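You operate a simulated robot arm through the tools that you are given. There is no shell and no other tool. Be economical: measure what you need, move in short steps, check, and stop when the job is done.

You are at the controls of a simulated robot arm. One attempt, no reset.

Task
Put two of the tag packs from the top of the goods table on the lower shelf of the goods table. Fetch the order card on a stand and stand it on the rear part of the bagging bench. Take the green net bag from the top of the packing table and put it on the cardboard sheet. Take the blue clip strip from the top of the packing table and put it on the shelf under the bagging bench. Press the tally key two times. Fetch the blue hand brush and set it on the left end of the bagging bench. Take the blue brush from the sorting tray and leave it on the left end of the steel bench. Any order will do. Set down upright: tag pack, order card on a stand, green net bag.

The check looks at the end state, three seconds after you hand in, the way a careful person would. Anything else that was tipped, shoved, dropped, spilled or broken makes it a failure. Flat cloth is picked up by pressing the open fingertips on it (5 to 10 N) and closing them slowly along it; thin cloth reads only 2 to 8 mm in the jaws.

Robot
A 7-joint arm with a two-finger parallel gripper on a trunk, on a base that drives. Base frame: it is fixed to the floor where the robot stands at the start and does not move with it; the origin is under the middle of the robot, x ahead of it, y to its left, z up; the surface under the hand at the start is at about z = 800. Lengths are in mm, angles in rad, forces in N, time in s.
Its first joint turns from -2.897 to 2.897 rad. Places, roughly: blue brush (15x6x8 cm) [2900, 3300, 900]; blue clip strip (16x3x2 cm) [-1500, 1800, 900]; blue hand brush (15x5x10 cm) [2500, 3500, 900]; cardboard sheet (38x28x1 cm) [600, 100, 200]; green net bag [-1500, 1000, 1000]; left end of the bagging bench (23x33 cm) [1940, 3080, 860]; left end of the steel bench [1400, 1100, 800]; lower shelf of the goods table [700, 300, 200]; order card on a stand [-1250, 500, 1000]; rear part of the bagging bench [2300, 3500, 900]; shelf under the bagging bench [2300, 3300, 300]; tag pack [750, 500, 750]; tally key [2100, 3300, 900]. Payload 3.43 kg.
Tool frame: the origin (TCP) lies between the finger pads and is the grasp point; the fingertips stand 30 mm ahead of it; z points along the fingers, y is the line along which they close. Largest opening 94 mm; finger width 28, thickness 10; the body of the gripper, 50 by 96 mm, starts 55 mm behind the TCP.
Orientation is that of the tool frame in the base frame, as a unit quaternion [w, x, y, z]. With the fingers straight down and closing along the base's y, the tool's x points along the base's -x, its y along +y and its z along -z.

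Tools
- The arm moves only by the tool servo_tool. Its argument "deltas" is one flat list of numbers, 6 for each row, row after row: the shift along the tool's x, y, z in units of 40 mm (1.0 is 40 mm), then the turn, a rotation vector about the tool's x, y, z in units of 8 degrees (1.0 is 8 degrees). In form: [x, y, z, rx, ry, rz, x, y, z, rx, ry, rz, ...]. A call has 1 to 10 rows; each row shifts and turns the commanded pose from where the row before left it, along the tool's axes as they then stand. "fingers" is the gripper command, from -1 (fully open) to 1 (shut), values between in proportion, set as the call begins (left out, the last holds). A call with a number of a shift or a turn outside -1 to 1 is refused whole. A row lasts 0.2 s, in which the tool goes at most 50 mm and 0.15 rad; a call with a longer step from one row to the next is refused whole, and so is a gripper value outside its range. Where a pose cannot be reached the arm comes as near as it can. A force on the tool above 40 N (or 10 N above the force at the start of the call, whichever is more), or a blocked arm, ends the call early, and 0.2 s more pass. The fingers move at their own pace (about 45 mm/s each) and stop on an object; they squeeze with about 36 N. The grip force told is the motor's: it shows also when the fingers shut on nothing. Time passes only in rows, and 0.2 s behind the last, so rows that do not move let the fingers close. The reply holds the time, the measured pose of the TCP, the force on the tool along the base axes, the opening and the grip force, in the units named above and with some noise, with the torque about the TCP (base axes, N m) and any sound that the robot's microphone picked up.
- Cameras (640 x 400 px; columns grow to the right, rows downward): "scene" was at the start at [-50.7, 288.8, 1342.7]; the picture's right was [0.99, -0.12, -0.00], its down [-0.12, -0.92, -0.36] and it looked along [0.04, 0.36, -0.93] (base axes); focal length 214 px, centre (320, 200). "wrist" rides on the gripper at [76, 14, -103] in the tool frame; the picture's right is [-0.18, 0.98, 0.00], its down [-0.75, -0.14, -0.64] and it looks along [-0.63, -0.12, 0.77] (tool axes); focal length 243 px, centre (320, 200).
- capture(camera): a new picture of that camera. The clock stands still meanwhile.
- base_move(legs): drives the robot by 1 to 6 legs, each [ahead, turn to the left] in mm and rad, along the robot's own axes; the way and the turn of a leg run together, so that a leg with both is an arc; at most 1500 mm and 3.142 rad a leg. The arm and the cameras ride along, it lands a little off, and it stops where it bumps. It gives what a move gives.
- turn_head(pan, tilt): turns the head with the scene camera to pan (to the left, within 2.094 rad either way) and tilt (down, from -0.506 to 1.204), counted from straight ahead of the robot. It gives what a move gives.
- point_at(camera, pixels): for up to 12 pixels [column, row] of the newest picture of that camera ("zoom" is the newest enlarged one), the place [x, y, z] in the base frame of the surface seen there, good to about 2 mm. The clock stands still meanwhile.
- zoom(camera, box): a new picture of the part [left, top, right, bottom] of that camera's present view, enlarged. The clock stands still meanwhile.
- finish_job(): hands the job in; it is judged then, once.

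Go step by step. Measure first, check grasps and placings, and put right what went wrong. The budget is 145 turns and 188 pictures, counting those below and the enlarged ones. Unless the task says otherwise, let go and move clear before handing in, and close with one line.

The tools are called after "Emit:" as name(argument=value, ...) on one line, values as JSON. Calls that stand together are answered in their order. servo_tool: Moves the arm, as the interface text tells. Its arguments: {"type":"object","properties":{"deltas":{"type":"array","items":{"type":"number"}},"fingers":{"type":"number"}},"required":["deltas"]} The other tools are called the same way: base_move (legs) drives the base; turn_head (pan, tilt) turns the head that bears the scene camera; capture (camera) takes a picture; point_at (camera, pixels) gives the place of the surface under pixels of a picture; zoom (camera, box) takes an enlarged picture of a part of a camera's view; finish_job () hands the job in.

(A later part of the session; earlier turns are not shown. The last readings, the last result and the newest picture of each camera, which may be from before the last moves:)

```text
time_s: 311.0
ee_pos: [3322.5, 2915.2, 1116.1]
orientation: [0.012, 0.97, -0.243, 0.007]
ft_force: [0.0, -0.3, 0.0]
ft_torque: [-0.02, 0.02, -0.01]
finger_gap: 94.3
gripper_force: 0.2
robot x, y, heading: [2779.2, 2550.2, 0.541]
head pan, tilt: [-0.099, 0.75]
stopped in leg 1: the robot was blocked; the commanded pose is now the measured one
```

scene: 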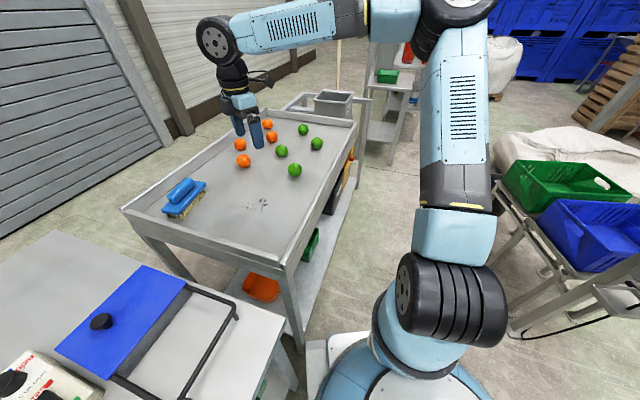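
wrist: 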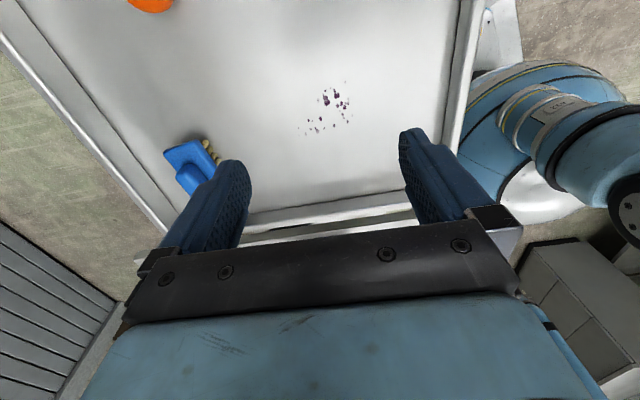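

The base is against the tray leg. Back off, straighten, advance along x further from the tray, then turn.

Emit:
base_move(legs=[[-200, 0]])

Emit:
base_move(legs=[[0, -0.7]])

Emit:
base_move(legs=[[270, 0]])

Emit:
base_move(legs=[[0, 1.6]])

```text
time_s: 312.6
ee_pos: [3148.4, 2813.8, 1116.4]
orientation: [0.011, 0.97, -0.242, 0.007]
ft_force: [0.9, -0.3, 0.1]
ft_torque: [0.01, 0.0, 0.03]
finger_gap: 94.2
gripper_force: 0.0
robot x, y, heading: [2609.2, 2442.3, 0.542]
head pan, tilt: [-0.099, 0.75]
```

```text
time_s: 315.2
ee_pos: [3251.8, 2358.4, 1116.5]
orientation: [0.014, 0.819, -0.574, 0.002]
ft_force: [-0.1, 0.2, 0.9]
ft_torque: [0.01, 0.05, -0.01]
finger_gap: 94.1
gripper_force: 0.0
robot x, y, heading: [2611.7, 2499.0, -0.191]
head pan, tilt: [-0.099, 0.75]
```

```text
time_s: 317.1
ee_pos: [3524.5, 2307.4, 1117.2]
orientation: [0.013, 0.82, -0.572, 0.003]
ft_force: [-0.5, -0.4, -0.5]
ft_torque: [-0.03, 0.0, -0.02]
finger_gap: 94.3
gripper_force: 0.1
robot x, y, heading: [2886.0, 2443.6, -0.19]
head pan, tilt: [-0.099, 0.75]
```

```text
time_s: 320.8
ee_pos: [3203.0, 3020.0, 1117.5]
orientation: [0.009, 0.999, 0.032, 0.01]
ft_force: [-0.5, -1.3, 0.7]
ft_torque: [0.02, 0.01, -0.01]
finger_gap: 94.1
gripper_force: 0.1
robot x, y, heading: [2964.8, 2401.7, 1.131]
head pan, tilt: [-0.099, 0.75]
stopped in leg 1: the robot was blocked; the commanded pose is now the measured one
```

Emit:
base_move(legs=[[0, 0.45]])

Emit:
base_move(legs=[[130, 0]])

Emit:
capture(camera="wrist")

```text
time_s: 322.6
ee_pos: [2917.7, 3065.5, 1118.8]
orientation: [0.008, 0.968, 0.249, 0.012]
ft_force: [0.3, 0.5, -1.2]
ft_torque: [0.01, 0.07, 0.0]
finger_gap: 94.1
gripper_force: 0.1
robot x, y, heading: [2992.4, 2400.8, 1.561]
head pan, tilt: [-0.099, 0.75]
```

```text
time_s: 323.9
ee_pos: [2923.2, 3196.5, 1118.7]
orientation: [0.007, 0.969, 0.247, 0.011]
ft_force: [-0.3, 0.0, 0.0]
ft_torque: [0.0, 0.0, -0.01]
finger_gap: 94.0
gripper_force: 0.1
robot x, y, heading: [2993.6, 2536.9, 1.556]
head pan, tilt: [-0.099, 0.75]
```

```text
76 pictures are left
```

wrist: 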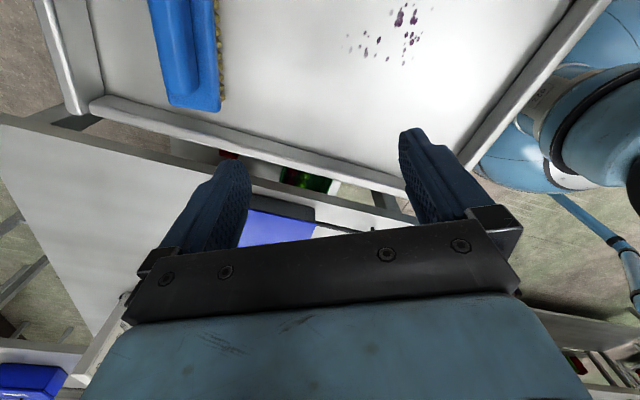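

Emit:
point_at(camera="wrist", pixels=[[165, 15], [180, 15], [175, 60], [190, 85], [200, 100], [172, 100], [218, 105], [160, 60], [210, 40], [196, 30]])

Emit:
zoom(camera="wrist", box=[100, 0, 260, 120])

```text
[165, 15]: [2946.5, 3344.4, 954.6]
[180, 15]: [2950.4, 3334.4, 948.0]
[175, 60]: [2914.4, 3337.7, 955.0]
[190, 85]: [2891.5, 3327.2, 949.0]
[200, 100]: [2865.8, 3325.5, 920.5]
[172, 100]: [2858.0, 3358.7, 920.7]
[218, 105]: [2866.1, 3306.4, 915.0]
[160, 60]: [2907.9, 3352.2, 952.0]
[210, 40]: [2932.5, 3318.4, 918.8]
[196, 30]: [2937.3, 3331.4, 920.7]
```

```text
3.33 times, centred on (180, 60) of wrist
```

zoom: 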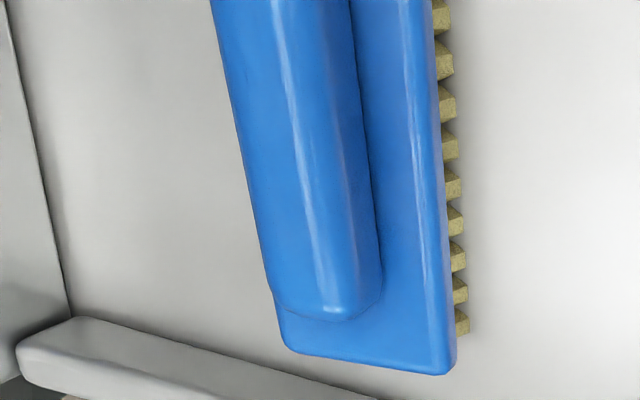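

Grip block ~28 wide, centre ≈(2915,3340), top z 955. Align tool (8°) and move above.

Emit:
servo_tool(deltas=[0, 0, 0, 0, 0, 0.86, 0, 0, 0, 0, 0, 0.86, 0, 0, 0, 0, 0, 0.86, 0.05, -0.9, 0, 0, 0, 0, 0.05, -0.9, 0, 0, 0, 0, 0.05, -0.9, 0, 0, 0, 0, 0.05, -0.9, 0, 0, 0, 0, 0, 0, 1, 0, 0, 0, 0, 0, 1, 0, 0, 0, 0, 0, 1, 0, 0, 0], fingers=-0.3)

Emit:
capture(camera="wrist")

```text
time_s: 326.1
ee_pos: [2915.6, 3342.8, 999.0]
orientation: [0.005, 0.998, 0.069, 0.013]
ft_force: [-0.3, 0.7, -0.2]
ft_torque: [0.0, -0.02, 0.01]
finger_gap: 61.2
gripper_force: 0.1
robot x, y, heading: [2994.4, 2534.6, 1.549]
head pan, tilt: [-0.099, 0.75]
```

```text
74 pictures are left
```

wrist: 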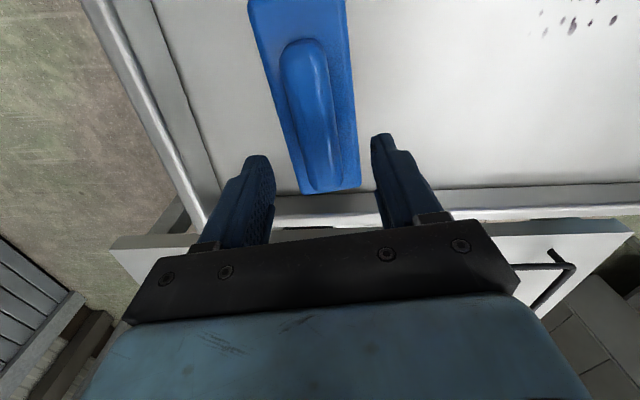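

Emit:
servo_tool(deltas=[0, 0.05, 0.6, 0, 0, 0, 0, 0, 0.5, 0, 0, 0, 0, 0, 0, 0, 0, 0])

Emit:
servo_tool(deltas=[0, 0, 0, 0, 0, 0, 0, 0, 0, 0, 0, 0, 0, 0, 0, 0, 0, 0, 0, 0, 0, 0, 0, 0], fingers=1)

Emit:
servo_tool(deltas=[0, 0, -0.5, 0, 0, 0, 0, 0, -1, 0, 0, 0, 0, 0, -1, 0, 0, 0, 0, 0, -1, 0, 0, 0, 0, 0, -1, 0, 0, 0])

Emit:
capture(camera="wrist")

```text
time_s: 326.9
ee_pos: [2917.7, 3338.9, 954.5]
orientation: [0.005, 0.997, 0.07, 0.012]
ft_force: [-0.1, 1.1, 0.1]
ft_torque: [0.02, 0.0, 0.02]
finger_gap: 61.0
gripper_force: 0.1
robot x, y, heading: [2997.7, 2533.7, 1.556]
head pan, tilt: [-0.099, 0.75]
```

```text
time_s: 327.9
ee_pos: [2918.5, 3340.2, 954.5]
orientation: [0.005, 0.997, 0.07, 0.013]
ft_force: [-0.9, 0.3, 0.3]
ft_torque: [0.0, 0.04, 0.02]
finger_gap: 31.9
gripper_force: 35.5
robot x, y, heading: [2996.4, 2537.8, 1.552]
head pan, tilt: [-0.099, 0.75]
```

```text
time_s: 329.1
ee_pos: [2913.4, 3340.2, 1134.5]
orientation: [0.005, 0.997, 0.07, 0.013]
ft_force: [0.0, 0.4, -1.7]
ft_torque: [-0.02, 0.02, 0.01]
finger_gap: 31.8
gripper_force: 36.2
robot x, y, heading: [2994.1, 2539.4, 1.552]
head pan, tilt: [-0.099, 0.75]
```

```text
73 pictures are left
```

wrist: 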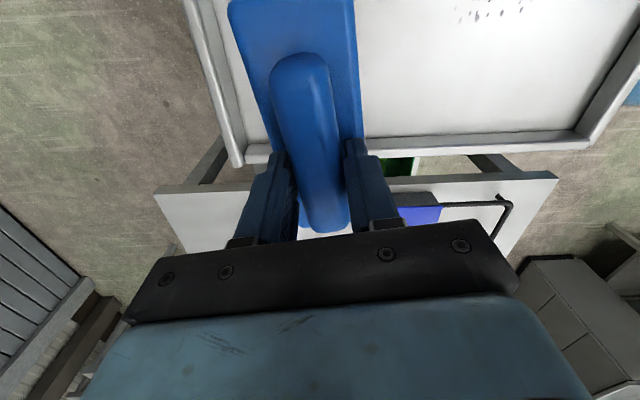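

The blue brush is held. Retract, back up, turn toward -x and drive to the steel bench's left end.

Emit:
servo_tool(deltas=[0.2, 1, 0, 0, 0, 0, 0.2, 1, 0, 0, 0, 0, 0.2, 1, 0, 0, 0, 0, 0.2, 1, 0, 0, 0, 0])

Emit:
base_move(legs=[[-180, 0]])

Emit:
base_move(legs=[[0, 1.57]])

Emit:
turn_head(pan=0.9, tilt=0.4)

Emit:
capture(camera="scene")

```text
time_s: 330.1
ee_pos: [2966.5, 3184.5, 1137.3]
orientation: [0.004, 0.998, 0.069, 0.012]
ft_force: [-0.5, -0.4, -1.6]
ft_torque: [-0.05, -0.02, 0.01]
finger_gap: 31.9
gripper_force: 35.3
robot x, y, heading: [2995.8, 2538.3, 1.553]
head pan, tilt: [-0.099, 0.75]
```

```text
time_s: 331.7
ee_pos: [2963.2, 3004.4, 1137.5]
orientation: [0.004, 0.997, 0.07, 0.013]
ft_force: [0.2, 0.0, -0.9]
ft_torque: [0.0, 0.0, -0.01]
finger_gap: 32.1
gripper_force: 36.0
robot x, y, heading: [2991.3, 2355.9, 1.556]
head pan, tilt: [-0.099, 0.75]
```

```text
time_s: 335.1
ee_pos: [2383.5, 2593.2, 1138.7]
orientation: [-0.003, 0.798, 0.603, 0.012]
ft_force: [0.3, 0.7, -1.7]
ft_torque: [-0.04, 0.02, -0.02]
finger_gap: 31.6
gripper_force: 36.1
robot x, y, heading: [3028.8, 2428.3, 2.753]
head pan, tilt: [-0.099, 0.75]
stopped in leg 1: the robot was blocked; the commanded pose is now the measured one
```

```text
time_s: 336.4
ee_pos: [2383.7, 2594.5, 1138.2]
orientation: [-0.003, 0.797, 0.604, 0.014]
ft_force: [-0.5, 0.2, -2.2]
ft_torque: [0.0, 0.0, -0.02]
finger_gap: 32.0
gripper_force: 35.8
robot x, y, heading: [3026.3, 2427.0, 2.75]
head pan, tilt: [0.901, 0.4]
```

```text
72 pictures are left
```

scene: 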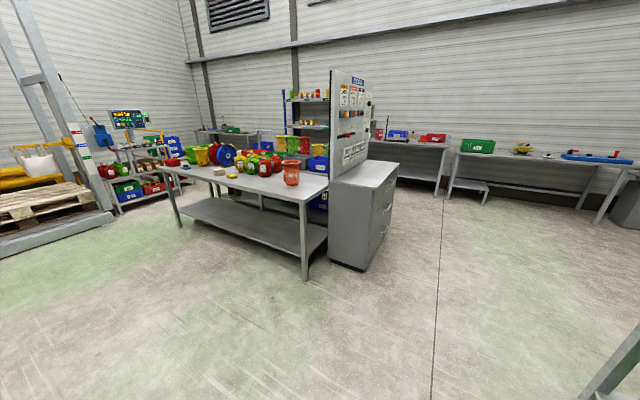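

Emit:
point_at(camera="scene", pixels=[[303, 200], [322, 178], [175, 173], [290, 172], [265, 185], [300, 185], [310, 180], [304, 278], [330, 255], [230, 190], [355, 265]])

Emit:
zoom(camera="scene", box=[160, 130, 360, 230])

```text
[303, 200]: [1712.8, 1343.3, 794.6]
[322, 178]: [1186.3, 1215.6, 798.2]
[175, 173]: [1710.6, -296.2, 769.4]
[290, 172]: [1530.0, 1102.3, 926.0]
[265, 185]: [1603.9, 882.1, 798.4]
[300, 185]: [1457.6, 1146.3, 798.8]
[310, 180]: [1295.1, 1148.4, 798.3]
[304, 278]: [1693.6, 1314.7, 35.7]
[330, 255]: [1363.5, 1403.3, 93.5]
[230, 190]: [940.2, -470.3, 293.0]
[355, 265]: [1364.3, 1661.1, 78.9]
```

```text
3.20 times, centred on (260, 180) of scene
```

zoom: 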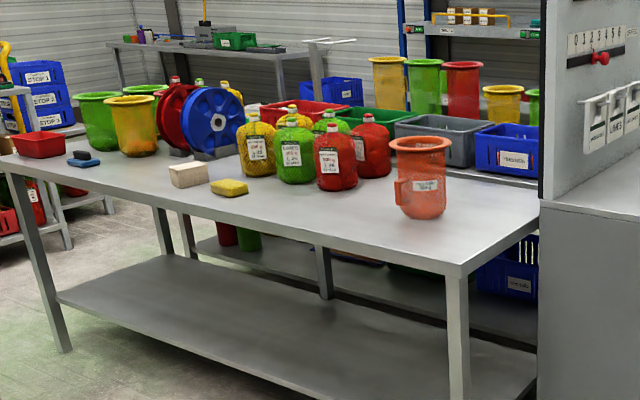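

Steel bench: x≈1180–1713, y up to 1343, z 798; orange bag at (1530,1102). I'll place the brush near (1500,1245), driving to its +x side.

Emit:
base_move(legs=[[0, 0.7]])

Emit:
base_move(legs=[[0, 0.65]])

Emit:
turn_head(pan=0.0, tilt=0.4)

Emit:
capture(camera="scene")

```text
time_s: 338.8
ee_pos: [2430.9, 2148.2, 1139.7]
orientation: [-0.007, 0.543, 0.84, 0.01]
ft_force: [0.9, 1.1, -1.2]
ft_torque: [-0.07, -0.02, 0.01]
finger_gap: 31.8
gripper_force: 35.6
robot x, y, heading: [3017.4, 2475.1, -2.844]
head pan, tilt: [0.901, 0.4]
stopped in leg 1: the robot was blocked; the commanded pose is now the measured one
```

```text
time_s: 341.2
ee_pos: [2746.8, 1861.2, 1138.1]
orientation: [-0.011, 0.248, 0.969, 0.008]
ft_force: [0.4, 0.6, -1.8]
ft_torque: [-0.03, 0.0, 0.01]
finger_gap: 31.8
gripper_force: 36.1
robot x, y, heading: [2975.6, 2501.1, -2.195]
head pan, tilt: [0.901, 0.4]
```

```text
time_s: 342.4
ee_pos: [2746.7, 1861.3, 1138.8]
orientation: [-0.01, 0.247, 0.969, 0.008]
ft_force: [-0.2, -1.0, -1.7]
ft_torque: [-0.01, 0.0, 0.01]
finger_gap: 31.8
gripper_force: 35.8
robot x, y, heading: [2979.8, 2498.5, -2.197]
head pan, tilt: [0.0, 0.4]
```

```text
70 pictures are left
```

scene: 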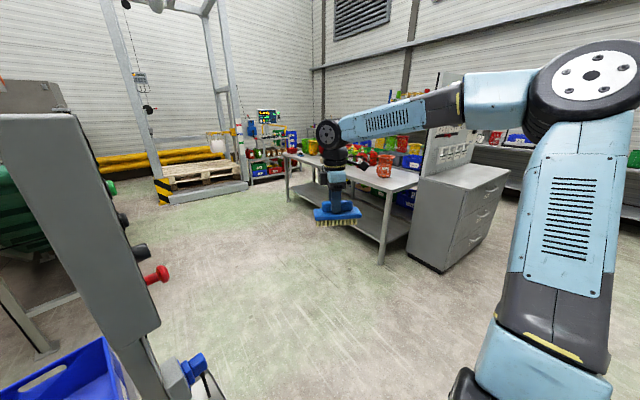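

Emit:
point_at(camera="scene", pixels=[[135, 260], [155, 275], [190, 370], [100, 360], [380, 262], [440, 268]])

```text
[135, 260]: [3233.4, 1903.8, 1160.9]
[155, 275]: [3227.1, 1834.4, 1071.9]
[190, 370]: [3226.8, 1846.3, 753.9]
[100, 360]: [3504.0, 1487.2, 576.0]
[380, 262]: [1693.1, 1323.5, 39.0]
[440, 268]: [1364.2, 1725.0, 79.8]
```

Emit:
base_move(legs=[[1300, 0]])

Emit:
base_move(legs=[[0, -0.93]])

Emit:
turn_head(pan=0.15, tilt=0.7)

Emit:
capture(camera="scene")

```text
time_s: 349.0
ee_pos: [1961.2, 835.2, 1139.5]
orientation: [-0.01, 0.26, 0.965, 0.009]
ft_force: [0.4, -0.1, -1.0]
ft_torque: [0.0, 0.0, 0.0]
finger_gap: 31.9
gripper_force: 35.8
robot x, y, heading: [2209.2, 1470.1, -2.218]
head pan, tilt: [0.0, 0.4]
```

```text
time_s: 352.1
ee_pos: [1554.2, 1255.6, 1141.2]
orientation: [-0.005, 0.646, 0.763, 0.011]
ft_force: [-0.4, -0.8, -1.9]
ft_torque: [0.08, -0.01, -0.01]
finger_gap: 32.0
gripper_force: 36.1
robot x, y, heading: [2203.1, 1409.0, -3.119]
head pan, tilt: [0.0, 0.4]
stopped in leg 1: the robot was blocked; the commanded pose is now the measured one
```

```text
time_s: 352.9
ee_pos: [1553.5, 1256.6, 1141.0]
orientation: [-0.005, 0.645, 0.764, 0.011]
ft_force: [-0.6, 0.5, -1.1]
ft_torque: [0.04, 0.0, 0.0]
finger_gap: 32.1
gripper_force: 35.6
robot x, y, heading: [2205.5, 1407.9, -3.113]
head pan, tilt: [0.15, 0.7]
```

```text
69 pictures are left
```

scene: 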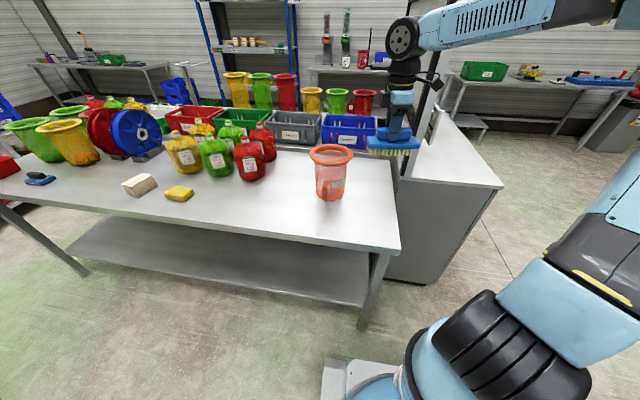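

Move to (1430,1240) and lower.

Emit:
servo_tool(deltas=[0.03, -0.78, 0, 0, 0, 0, 0.03, -0.78, 0, 0, 0, 0, 0.03, -0.78, 0, 0, 0, 0, 0.03, -0.78, 0, 0, 0, 0, 0, 0, 1, 0, 0, 0, 0, 0, 1, 0, 0, 0, 0, 0, 1, 0, 0, 0, 0, 0, 1, 0, 0, 0, 0, 0, 1, 0, 0, 0, 0, 0, 0.5, 0, 0, 0])

Emit:
zoom(camera="scene", box=[300, 90, 460, 230])

```text
time_s: 355.1
ee_pos: [1432.5, 1244.5, 916.4]
orientation: [-0.006, 0.646, 0.763, 0.01]
ft_force: [0.7, -0.4, -1.6]
ft_torque: [0.02, 0.03, 0.01]
finger_gap: 31.9
gripper_force: 35.7
robot x, y, heading: [2209.3, 1406.5, -3.116]
head pan, tilt: [0.15, 0.7]
```

```text
2.86 times, centred on (380, 160) of scene
```

zoom: 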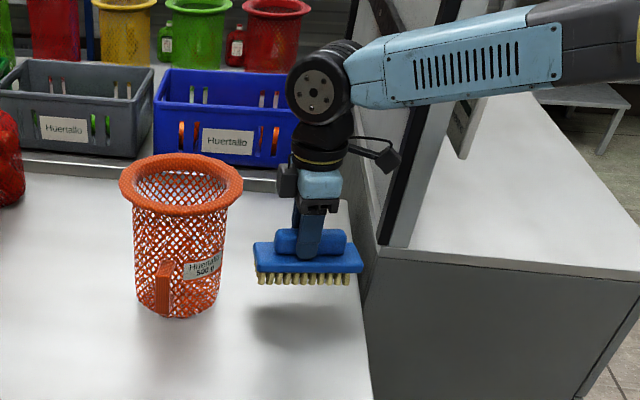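

Emit:
servo_tool(deltas=[-0.4, 0, 0.4, 0, 0, 0, 0, 0, 0.5, 0, 0, 0, 0, 0, 0.2, 0, 0, 0, 0, 0, 0, 0, 0, 0])

```text
time_s: 356.1
ee_pos: [1434.7, 1230.9, 875.8]
orientation: [-0.006, 0.645, 0.764, 0.01]
ft_force: [-0.2, -0.5, 2.9]
ft_torque: [0.41, 0.17, 0.02]
finger_gap: 31.9
gripper_force: 36.0
robot x, y, heading: [2207.5, 1405.1, -3.114]
head pan, tilt: [0.15, 0.7]
```

Emit:
servo_tool(deltas=[0, 0, 0.05, 0, 0, 0, 0, 0, 0, 0, 0, 0])

Emit:
servo_tool(deltas=[0, 0, 0, 0, 0, 0, 0, 0, 0, 0, 0, 0, 0, 0, 0, 0, 0, 0], fingers=-0.3)

Emit:
servo_tool(deltas=[0, 0, -0.5, 0, 0, 0, 0, 0, -1, 0, 0, 0, 0, 0, -1, 0, 0, 0, 0, 0, -1, 0, 0, 0, 0, 0, -1, 0, 0, 0, 0, 0, -1, 0, 0, 0])

Emit:
zoom(camera="scene", box=[300, 90, 460, 230])

```text
time_s: 356.7
ee_pos: [1435.4, 1230.1, 875.3]
orientation: [-0.006, 0.645, 0.764, 0.009]
ft_force: [-6.4, 0.0, 25.4]
ft_torque: [0.46, 0.16, 0.03]
finger_gap: 31.8
gripper_force: 35.8
robot x, y, heading: [2208.5, 1403.1, -3.117]
head pan, tilt: [0.15, 0.7]
```

```text
time_s: 357.5
ee_pos: [1435.0, 1230.6, 873.6]
orientation: [-0.005, 0.645, 0.764, 0.012]
ft_force: [-0.6, 0.2, 0.4]
ft_torque: [0.02, -0.02, 0.03]
finger_gap: 61.1
gripper_force: 0.1
robot x, y, heading: [2204.6, 1405.1, -3.115]
head pan, tilt: [0.15, 0.7]
```

```text
time_s: 358.9
ee_pos: [1434.0, 1227.2, 1093.5]
orientation: [-0.006, 0.646, 0.763, 0.011]
ft_force: [0.1, 0.1, -0.6]
ft_torque: [0.04, -0.01, 0.01]
finger_gap: 61.0
gripper_force: 0.0
robot x, y, heading: [2206.3, 1406.7, -3.116]
head pan, tilt: [0.15, 0.7]
```

```text
2.86 times, centred on (380, 160) of scene
```

zoom: 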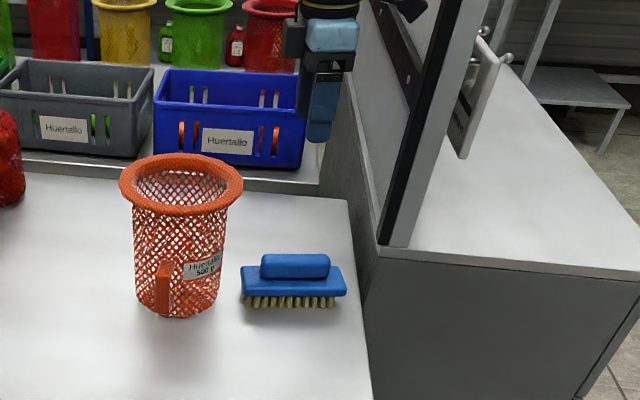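

The brush is placed on the steel bench's left end. Last item: the clip strip. Retract and drive back to the packing table.

Emit:
servo_tool(deltas=[0, 0.9, -0.5, 0, 0, 0, 0, 0.9, -0.5, 0, 0, 0, 0, 0.9, -0.4, 0, 0, 0])

Emit:
base_move(legs=[[-150, 0]])

Emit:
base_move(legs=[[0, -0.62]])

Emit:
base_move(legs=[[1450, 0]])

Emit:
base_move(legs=[[0, 0.6]])

```text
time_s: 359.7
ee_pos: [1541.6, 1242.6, 1147.0]
orientation: [-0.006, 0.646, 0.763, 0.011]
ft_force: [-0.4, 0.6, -1.0]
ft_torque: [-0.02, -0.05, 0.0]
finger_gap: 60.8
gripper_force: 0.2
robot x, y, heading: [2204.8, 1406.9, -3.114]
head pan, tilt: [0.15, 0.7]
```

```text
time_s: 361.1
ee_pos: [1699.2, 1246.3, 1147.4]
orientation: [-0.005, 0.646, 0.764, 0.011]
ft_force: [0.6, -0.5, 1.1]
ft_torque: [-0.04, 0.03, 0.01]
finger_gap: 61.3
gripper_force: 0.1
robot x, y, heading: [2365.8, 1409.9, -3.112]
head pan, tilt: [0.15, 0.7]
```

```text
time_s: 363.4
ee_pos: [1732.0, 1665.2, 1148.3]
orientation: [-0.001, 0.85, 0.527, 0.013]
ft_force: [-0.3, 1.3, 0.0]
ft_torque: [0.02, 0.01, -0.01]
finger_gap: 60.8
gripper_force: 0.1
robot x, y, heading: [2338.4, 1369.1, 2.547]
head pan, tilt: [0.15, 0.7]
```

```text
time_s: 367.4
ee_pos: [1187.5, 2054.4, 1151.2]
orientation: [-0.004, 0.85, 0.526, 0.013]
ft_force: [0.3, -0.8, 0.2]
ft_torque: [0.0, -0.01, 0.02]
finger_gap: 61.3
gripper_force: 0.0
robot x, y, heading: [1797.0, 1760.0, 2.546]
head pan, tilt: [0.15, 0.7]
stopped in leg 1: the robot was blocked; the commanded pose is now the measured one
```

```text
time_s: 369.6
ee_pos: [1128.9, 1655.9, 1150.1]
orientation: [-0.006, 0.654, 0.757, 0.011]
ft_force: [-0.2, -0.1, -0.5]
ft_torque: [0.02, 0.01, 0.01]
finger_gap: 61.2
gripper_force: 0.1
robot x, y, heading: [1795.9, 1807.1, -3.144]
head pan, tilt: [0.15, 0.7]
```

The base met the cabinet corner; back off and give it a wider berth.

Emit:
base_move(legs=[[-150, 0]])

Emit:
base_move(legs=[[0, -1.1]])

Emit:
base_move(legs=[[550, 0]])

Emit:
base_move(legs=[[0, 1.1]])

Emit:
turn_head(pan=0.2, tilt=0.5)

Emit:
capture(camera="scene")

```text
time_s: 371.1
ee_pos: [1285.5, 1657.1, 1150.8]
orientation: [-0.006, 0.654, 0.757, 0.012]
ft_force: [1.1, -0.6, 0.5]
ft_torque: [0.0, -0.04, 0.01]
finger_gap: 61.5
gripper_force: 0.0
robot x, y, heading: [1953.7, 1803.3, -3.139]
head pan, tilt: [0.15, 0.7]
```

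```text
time_s: 374.7
ee_pos: [1494.3, 2321.1, 1152.4]
orientation: [0.0, 0.947, 0.321, 0.013]
ft_force: [-0.6, -0.4, 0.0]
ft_torque: [-0.01, -0.08, -0.01]
finger_gap: 61.1
gripper_force: 0.0
robot x, y, heading: [1886.9, 1771.2, 2.061]
head pan, tilt: [0.15, 0.7]
stopped in leg 1: the robot was blocked; the commanded pose is now the measured one
```

```text
time_s: 377.9
ee_pos: [1235.6, 2799.7, 1150.8]
orientation: [0.001, 0.946, 0.323, 0.013]
ft_force: [-0.2, 0.7, 0.5]
ft_torque: [-0.01, -0.01, -0.01]
finger_gap: 61.3
gripper_force: 0.1
robot x, y, heading: [1628.7, 2256.4, 2.066]
head pan, tilt: [0.15, 0.7]
```

```text
time_s: 381.1
ee_pos: [951.6, 2188.2, 1152.3]
orientation: [-0.006, 0.658, 0.753, 0.01]
ft_force: [-0.5, 0.6, 0.7]
ft_torque: [-0.07, -0.03, 0.01]
finger_gap: 61.1
gripper_force: 0.0
robot x, y, heading: [1626.9, 2334.2, -3.132]
head pan, tilt: [0.15, 0.7]
stopped in leg 1: the robot was blocked; the commanded pose is now the measured one
```

```text
time_s: 381.9
ee_pos: [952.0, 2187.8, 1153.0]
orientation: [-0.007, 0.657, 0.753, 0.011]
ft_force: [0.0, -0.2, -1.2]
ft_torque: [-0.01, -0.03, 0.02]
finger_gap: 61.2
gripper_force: 0.0
robot x, y, heading: [1621.6, 2331.3, -3.132]
head pan, tilt: [0.201, 0.499]
```

```text
66 pictures are left
```

scene: 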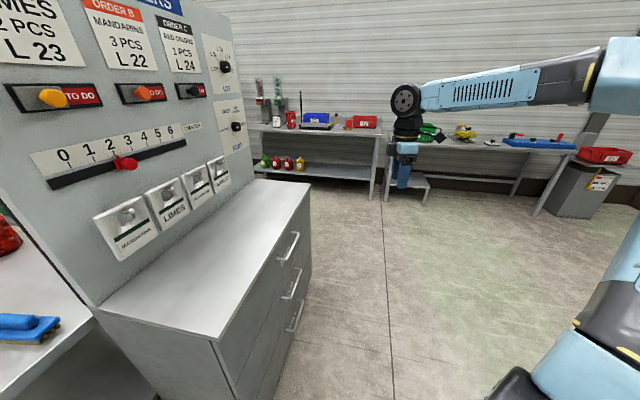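

Emit:
base_move(legs=[[1450, 0]])

Emit:
base_move(legs=[[450, 0]])

Emit:
base_move(legs=[[0, 0.9]])

Emit:
base_move(legs=[[550, 0]])

Emit:
base_move(legs=[[0, -0.9]])

```text
time_s: 389.1
ee_pos: [-478.9, 2161.6, 1152.3]
orientation: [-0.007, 0.654, 0.756, 0.011]
ft_force: [0.6, 0.1, -1.2]
ft_torque: [0.01, 0.01, 0.01]
finger_gap: 61.1
gripper_force: 0.1
robot x, y, heading: [192.5, 2308.7, -3.121]
head pan, tilt: [0.201, 0.499]
```

```text
time_s: 391.8
ee_pos: [-919.0, 2143.9, 1153.4]
orientation: [-0.006, 0.65, 0.76, 0.011]
ft_force: [-0.5, 0.3, 0.1]
ft_torque: [0.03, 0.0, 0.0]
finger_gap: 61.1
gripper_force: 0.1
robot x, y, heading: [-250.5, 2304.3, -3.114]
head pan, tilt: [0.201, 0.499]
```

```text
time_s: 395.1
ee_pos: [-535.5, 1669.8, 1154.1]
orientation: [-0.01, 0.247, 0.969, 0.008]
ft_force: [-0.4, 0.8, 0.5]
ft_torque: [-0.02, -0.01, 0.0]
finger_gap: 61.2
gripper_force: 0.0
robot x, y, heading: [-303.9, 2338.5, -2.176]
head pan, tilt: [0.201, 0.499]
stopped in leg 1: the robot was blocked; the commanded pose is now the measured one
```

```text
time_s: 398.3
ee_pos: [-839.4, 1207.3, 1153.7]
orientation: [-0.01, 0.242, 0.97, 0.007]
ft_force: [0.0, 0.4, 0.1]
ft_torque: [0.01, 0.03, 0.0]
finger_gap: 60.8
gripper_force: 0.0
robot x, y, heading: [-620.3, 1876.0, -2.161]
head pan, tilt: [0.201, 0.499]
```

```text
time_s: 401.6
ee_pos: [-1287.7, 1632.1, 1155.2]
orientation: [-0.006, 0.637, 0.771, 0.012]
ft_force: [1.2, 0.5, -0.2]
ft_torque: [0.05, 0.0, 0.0]
finger_gap: 61.2
gripper_force: 0.1
robot x, y, heading: [-623.5, 1808.7, -3.069]
head pan, tilt: [0.201, 0.499]
stopped in leg 1: the robot was blocked; the commanded pose is now the measured one
```

Emit:
servo_tool(deltas=[0.84, -0.68, 0, 0, 0, 0, 0.84, -0.68, 0, 0, 0, 0, 0.84, -0.68, 0, 0, 0, 0, 0.84, -0.68, 0, 0, 0, 0, 0.84, -0.68, 0, 0, 0, 0, 0, 0, 1, 0, 0, 0])

Emit:
capture(camera="wrist")

```text
time_s: 402.9
ee_pos: [-1453.7, 1769.6, 1119.2]
orientation: [-0.007, 0.637, 0.771, 0.011]
ft_force: [0.5, 0.4, 0.9]
ft_torque: [0.02, 0.01, -0.01]
finger_gap: 61.1
gripper_force: 0.0
robot x, y, heading: [-616.2, 1812.2, -3.072]
head pan, tilt: [0.201, 0.499]
```

```text
65 pictures are left
5 turns are left
```

wrist: 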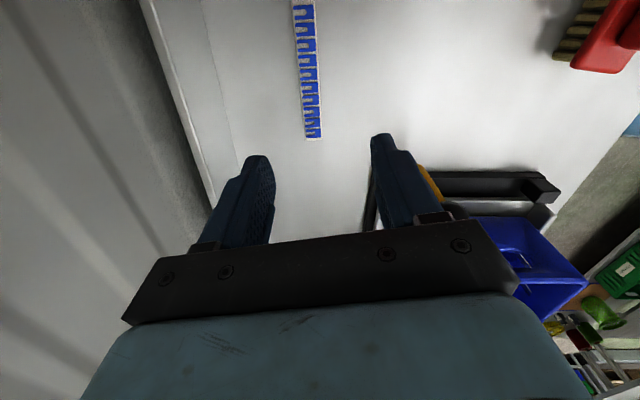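

The strip (pixels (313,135)–(303,8)) is centred ~15 mm to the tool's -y and turned ~7°. With few turns left I correct, descend, grasp, lift, and start reversing toward the bagging bench in one go.

Emit:
servo_tool(deltas=[-0.05, -0.375, 0, 0, 0, 0.91, 0, 0, 1, 0, 0, 0, 0, 0, 1, 0, 0, 0, 0, 0, 1, 0, 0, 0, 0, 0, 1, 0, 0, 0, 0, 0, 0.8, 0, 0, 0, 0, 0, 0.3, 0, 0, 0, 0, 0, 0, 0, 0, 0])

Emit:
capture(camera="wrist")

Emit:
servo_tool(deltas=[0, 0, 0, 0, 0, 0, 0, 0, 0, 0, 0, 0, 0, 0, 0, 0, 0, 0, 0, 0, 0, 0, 0, 0, 0, 0, 0, 0, 0, 0], fingers=1)

Emit:
servo_tool(deltas=[0, 0, -0.5, 0, 0, 0, 0, 0, -1, 0, 0, 0, 0, 0, -1, 0, 0, 0, 0, 0, -1, 0, 0, 0, 0, 0, -1, 0, 0, 0, 0, 0, -1, 0, 0, 0, 0, 0, -0.5, 0, 0, 0])

Emit:
capture(camera="wrist")

Emit:
servo_tool(deltas=[0, 0.95, 0, 0, 0, 0, 0, 0.95, 0, 0, 0, 0, 0, 0.95, 0, 0, 0, 0, 0, 0.95, 0, 0, 0, 0])

Emit:
base_move(legs=[[-160, 0]])

Emit:
base_move(legs=[[0, 0.64]])

Emit:
base_move(legs=[[-820, 0]])

Emit:
base_move(legs=[[0, -0.7]])

Emit:
turn_head(pan=-1.9, tilt=0.5)

Emit:
capture(camera="scene")

```text
time_s: 404.8
ee_pos: [-1463.9, 1770.8, 915.6]
orientation: [-0.006, 0.685, 0.728, 0.011]
ft_force: [-0.5, 0.2, 0.3]
ft_torque: [0.0, 0.02, 0.0]
finger_gap: 61.2
gripper_force: 0.1
robot x, y, heading: [-620.3, 1810.4, -3.071]
head pan, tilt: [0.201, 0.499]
```

```text
64 pictures are left
```

wrist: 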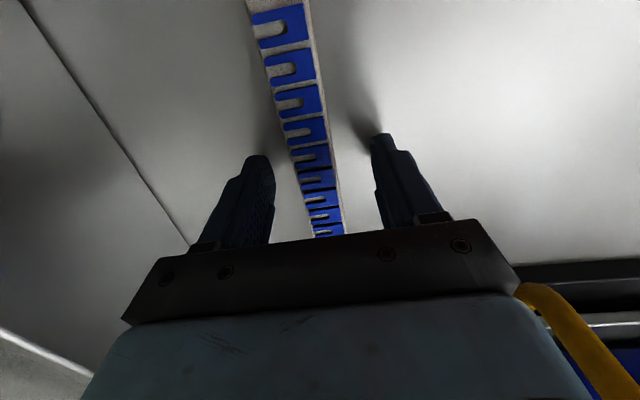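

```text
time_s: 405.9
ee_pos: [-1464.0, 1771.0, 915.7]
orientation: [-0.006, 0.685, 0.729, 0.011]
ft_force: [0.2, -0.2, 0.2]
ft_torque: [0.02, 0.01, 0.02]
finger_gap: 23.6
gripper_force: 35.9
robot x, y, heading: [-620.4, 1813.1, -3.068]
head pan, tilt: [0.201, 0.499]
```

```text
time_s: 407.6
ee_pos: [-1468.4, 1769.3, 1154.8]
orientation: [-0.006, 0.684, 0.729, 0.011]
ft_force: [0.5, 0.1, -1.0]
ft_torque: [-0.01, 0.0, -0.03]
finger_gap: 23.4
gripper_force: 36.1
robot x, y, heading: [-618.8, 1812.1, -3.067]
head pan, tilt: [0.201, 0.499]
```

```text
63 pictures are left
```

wrist: 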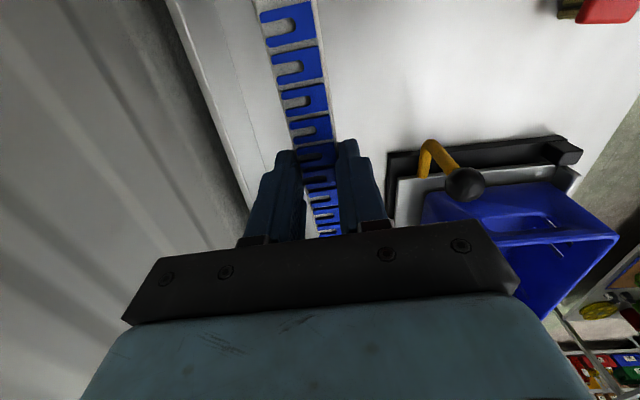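

```text
time_s: 408.6
ee_pos: [-1315.2, 1775.3, 1153.5]
orientation: [-0.006, 0.685, 0.729, 0.011]
ft_force: [-0.4, 0.1, -0.3]
ft_torque: [0.0, -0.03, 0.01]
finger_gap: 23.5
gripper_force: 36.0
robot x, y, heading: [-620.7, 1812.0, -3.068]
head pan, tilt: [0.201, 0.499]
```

```text
time_s: 410.0
ee_pos: [-1159.9, 1786.4, 1153.9]
orientation: [-0.007, 0.684, 0.729, 0.011]
ft_force: [0.2, 0.3, 0.0]
ft_torque: [-0.02, 0.01, 0.03]
finger_gap: 23.6
gripper_force: 35.8
robot x, y, heading: [-463.8, 1824.4, -3.072]
head pan, tilt: [0.201, 0.499]
```

```text
time_s: 412.3
ee_pos: [-996.8, 1375.4, 1155.8]
orientation: [-0.01, 0.419, 0.908, 0.009]
ft_force: [-0.5, -0.2, -0.3]
ft_torque: [0.02, 0.01, -0.01]
finger_gap: 23.7
gripper_force: 35.9
robot x, y, heading: [-495.1, 1851.2, -2.428]
head pan, tilt: [0.201, 0.499]
```

```text
time_s: 416.8
ee_pos: [-375.7, 1923.1, 1156.3]
orientation: [-0.009, 0.426, 0.905, 0.008]
ft_force: [-0.2, -0.2, -0.7]
ft_torque: [0.02, 0.0, 0.02]
finger_gap: 23.8
gripper_force: 35.9
robot x, y, heading: [136.2, 2397.7, -2.441]
head pan, tilt: [0.201, 0.499]
```

```text
time_s: 419.3
ee_pos: [-560.9, 2360.3, 1156.0]
orientation: [-0.005, 0.708, 0.706, 0.011]
ft_force: [-1.0, -0.4, -0.1]
ft_torque: [0.03, 0.02, -0.01]
finger_gap: 23.8
gripper_force: 36.0
robot x, y, heading: [131.0, 2348.6, -3.133]
head pan, tilt: [0.201, 0.499]
```

```text
time_s: 421.3
ee_pos: [-559.7, 2362.2, 1156.7]
orientation: [-0.006, 0.709, 0.705, 0.011]
ft_force: [-0.3, 0.5, 0.2]
ft_torque: [0.0, -0.02, 0.0]
finger_gap: 23.7
gripper_force: 35.4
robot x, y, heading: [140.4, 2348.8, -3.131]
head pan, tilt: [-1.901, 0.499]
```

```text
62 pictures are left
4 turns are left
```

scene: 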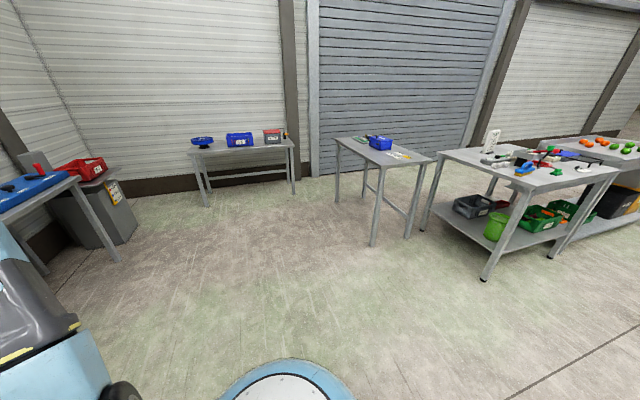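

The strip is held (23.6 mm) and I'm at (140,2349). Continue reversing to the bench, turn to face it, back off, and view the shelf.

Emit:
base_move(legs=[[-1450, 0]])

Emit:
base_move(legs=[[-480, 0]])

Emit:
base_move(legs=[[0, -0.8]])

Emit:
base_move(legs=[[0, -0.77]])

Emit:
base_move(legs=[[-350, 0]])

Emit:
turn_head(pan=0.0, tilt=0.8)

Emit:
capture(camera="scene")

Emit:
point_at(camera="scene", pixels=[[330, 150], [330, 158], [330, 166], [330, 174], [330, 182], [330, 188], [330, 194], [330, 200], [330, 206], [330, 212], [330, 218], [330, 230]])

Emit:
point_at(camera="scene", pixels=[[370, 150], [370, 158], [370, 166], [370, 174], [370, 182], [370, 188], [370, 194], [370, 200], [370, 206], [370, 212], [370, 218], [370, 230]])

Emit:
capture(camera="wrist")

```text
time_s: 428.7
ee_pos: [915.0, 2379.7, 1156.6]
orientation: [-0.007, 0.697, 0.717, 0.011]
ft_force: [0.1, -0.1, -0.9]
ft_torque: [-0.01, 0.06, 0.0]
finger_gap: 23.9
gripper_force: 35.8
robot x, y, heading: [1611.3, 2388.0, -3.097]
head pan, tilt: [-1.901, 0.499]
```

```text
time_s: 431.6
ee_pos: [1399.2, 2399.8, 1156.7]
orientation: [-0.006, 0.696, 0.718, 0.011]
ft_force: [0.8, 0.1, 0.3]
ft_torque: [-0.02, 0.0, -0.01]
finger_gap: 23.8
gripper_force: 36.0
robot x, y, heading: [2094.1, 2412.2, -3.091]
head pan, tilt: [-1.901, 0.499]
```

```text
time_s: 434.3
ee_pos: [1600.6, 2898.2, 1157.0]
orientation: [-0.001, 0.92, 0.393, 0.012]
ft_force: [0.0, 0.5, -0.1]
ft_torque: [0.01, 0.0, 0.01]
finger_gap: 23.9
gripper_force: 35.6
robot x, y, heading: [2055.0, 2368.2, 2.393]
head pan, tilt: [-1.901, 0.499]
```

```text
time_s: 437.0
ee_pos: [2095.8, 3071.9, 1157.5]
orientation: [0.003, 1.0, 0.022, 0.012]
ft_force: [0.0, 0.3, -1.9]
ft_torque: [0.01, 0.02, 0.02]
finger_gap: 23.8
gripper_force: 36.1
robot x, y, heading: [2009.5, 2371.1, 1.643]
head pan, tilt: [-1.901, 0.499]
```

```text
time_s: 439.3
ee_pos: [2118.9, 2715.5, 1157.9]
orientation: [0.003, 1.0, 0.024, 0.011]
ft_force: [-0.3, 0.1, 0.3]
ft_torque: [0.02, 0.02, 0.0]
finger_gap: 23.8
gripper_force: 36.0
robot x, y, heading: [2033.4, 2012.3, 1.648]
head pan, tilt: [-1.901, 0.499]
```

```text
time_s: 441.2
ee_pos: [2117.8, 2715.0, 1158.0]
orientation: [0.003, 1.0, 0.023, 0.013]
ft_force: [-0.5, -0.1, 0.2]
ft_torque: [-0.02, 0.02, 0.05]
finger_gap: 23.9
gripper_force: 36.2
robot x, y, heading: [2029.6, 2013.5, 1.641]
head pan, tilt: [0.0, 0.799]
```

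```text
61 pictures are left
```

scene: 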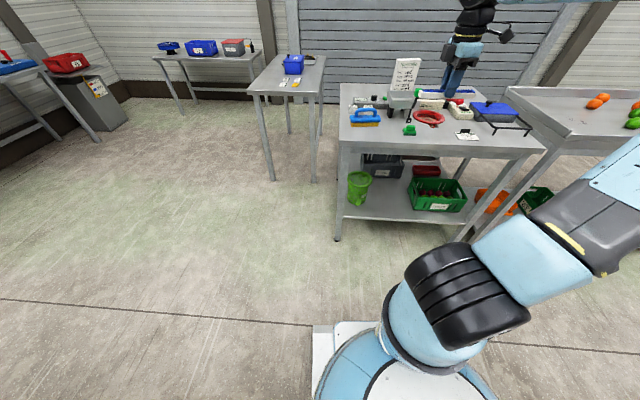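

```text
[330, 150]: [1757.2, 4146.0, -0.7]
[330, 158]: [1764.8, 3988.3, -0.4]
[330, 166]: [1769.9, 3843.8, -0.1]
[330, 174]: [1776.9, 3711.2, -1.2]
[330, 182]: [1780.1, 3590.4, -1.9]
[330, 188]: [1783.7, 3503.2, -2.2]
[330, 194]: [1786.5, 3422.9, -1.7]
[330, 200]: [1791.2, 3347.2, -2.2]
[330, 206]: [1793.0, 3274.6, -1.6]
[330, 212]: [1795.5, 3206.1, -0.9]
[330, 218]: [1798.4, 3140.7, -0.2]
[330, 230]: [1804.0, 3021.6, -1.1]
```

```text
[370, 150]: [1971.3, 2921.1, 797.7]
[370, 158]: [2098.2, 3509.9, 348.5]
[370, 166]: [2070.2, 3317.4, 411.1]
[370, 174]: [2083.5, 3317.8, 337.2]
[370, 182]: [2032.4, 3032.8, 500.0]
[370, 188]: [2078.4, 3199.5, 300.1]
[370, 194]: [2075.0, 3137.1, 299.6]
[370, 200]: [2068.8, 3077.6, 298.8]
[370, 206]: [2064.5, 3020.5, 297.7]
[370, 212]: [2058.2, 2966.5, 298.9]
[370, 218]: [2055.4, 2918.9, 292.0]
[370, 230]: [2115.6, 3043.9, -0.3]
```

```text
60 pictures are left
3 turns are left
```

wrist: 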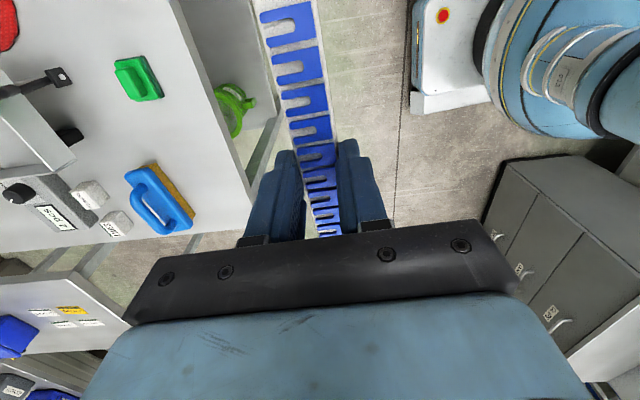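

The shelf (z 299, front edge y≈2920) is free between the green bag (x<2045) and the crate (x>2320). Lower the strip in front of the bench, shift to x≈2165, drive in, and lower near the shelf.

Emit:
servo_tool(deltas=[0.055, 0, 1, 0, 0, 0, 0.055, 0, 1, 0, 0, 0, 0.055, 0, 1, 0, 0, 0, 0.055, 0, 1, 0, 0, 0, 0.055, 0, 1, 0, 0, 0, 0.055, 0, 1, 0, 0, 0, 0.055, 0, 1, 0, 0, 0, 0.055, 0, 1, 0, 0, 0, 0.055, 0, 1, 0, 0, 0, 0.055, 0, 1, 0, 0, 0])

Emit:
servo_tool(deltas=[0.055, 0, 1, 0, 0, 0, 0.055, 0, 1, 0, 0, 0, 0.055, 0, 1, 0, 0, 0, 0.055, 0, 1, 0, 0, 0, 0.055, 0, 1, 0, 0, 0, 0.055, 0, 1, 0, 0, 0, 0.055, 0, 1, 0, 0, 0, 0.055, 0, 1, 0, 0, 0, 0.055, 0, 1, 0, 0, 0, 0.055, 0, 0.55, 0, 0, 0])

Emit:
base_move(legs=[[265, 0]])

Emit:
capture(camera="wrist")

Emit:
point_at(camera="wrist", pixels=[[230, 100], [200, 60], [420, 100], [300, 20], [460, 60], [150, 150]])

Emit:
servo_tool(deltas=[0, 0, 0.4, 0, 0, 0, 0, 0, 0.25, 0, 0, 0, 0, 0, 0, 0, 0, 0])

Emit:
capture(camera="scene")

Emit:
capture(camera="wrist")

```text
time_s: 443.4
ee_pos: [2150.6, 2716.2, 758.1]
orientation: [0.003, 1.0, 0.023, 0.012]
ft_force: [0.1, -0.6, 0.1]
ft_torque: [0.01, 0.02, -0.02]
finger_gap: 24.0
gripper_force: 35.7
robot x, y, heading: [2031.2, 2012.9, 1.651]
head pan, tilt: [0.0, 0.799]
```

```text
time_s: 445.6
ee_pos: [2172.8, 2710.2, 440.8]
orientation: [0.004, 1.0, 0.024, 0.012]
ft_force: [-0.3, 0.3, -0.7]
ft_torque: [-0.01, -0.02, 0.02]
finger_gap: 24.1
gripper_force: 35.9
out of reach, approached as far as the arm can: row 9, 10
robot x, y, heading: [2030.4, 2014.0, 1.647]
head pan, tilt: [0.0, 0.799]
```

```text
time_s: 447.3
ee_pos: [2152.9, 2902.7, 431.8]
orientation: [0.021, 0.999, 0.025, 0.007]
ft_force: [0.2, 0.2, -0.2]
ft_torque: [0.02, 0.0, -0.02]
finger_gap: 23.9
gripper_force: 35.9
robot x, y, heading: [2018.0, 2226.3, 1.655]
head pan, tilt: [0.0, 0.799]
stopped in leg 1: the robot was blocked; the commanded pose is now the measured one
```

```text
59 pictures are left
```

wrist: 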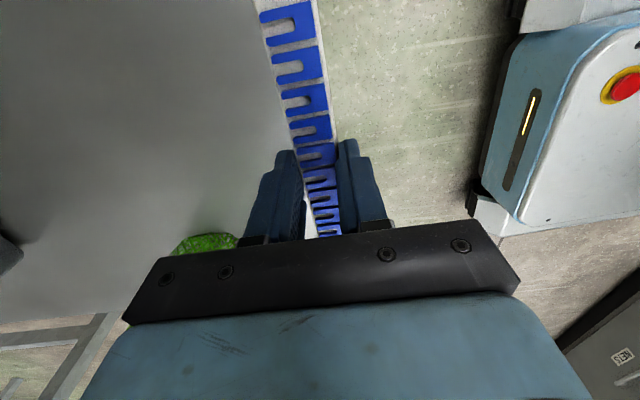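

```text
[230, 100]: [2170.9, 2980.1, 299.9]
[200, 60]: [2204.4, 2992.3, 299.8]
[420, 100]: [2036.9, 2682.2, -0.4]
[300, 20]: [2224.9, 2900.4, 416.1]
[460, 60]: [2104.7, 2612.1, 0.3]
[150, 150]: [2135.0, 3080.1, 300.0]
```

```text
time_s: 448.1
ee_pos: [2153.3, 2903.8, 432.6]
orientation: [0.019, 0.999, 0.025, 0.008]
ft_force: [0.7, 0.0, -0.6]
ft_torque: [0.0, 0.03, 0.01]
finger_gap: 23.9
gripper_force: 35.9
out of reach, approached as far as the arm can: row 1, 2
robot x, y, heading: [2012.8, 2229.8, 1.649]
head pan, tilt: [0.0, 0.799]
```

```text
58 pictures are left
```

scene: 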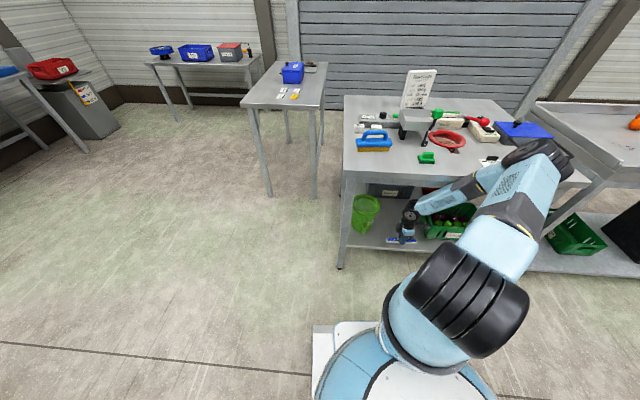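

```text
57 pictures are left
2 turns are left
```

wrist: 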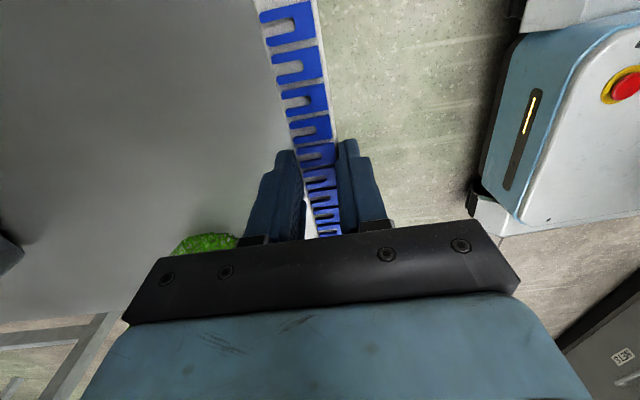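

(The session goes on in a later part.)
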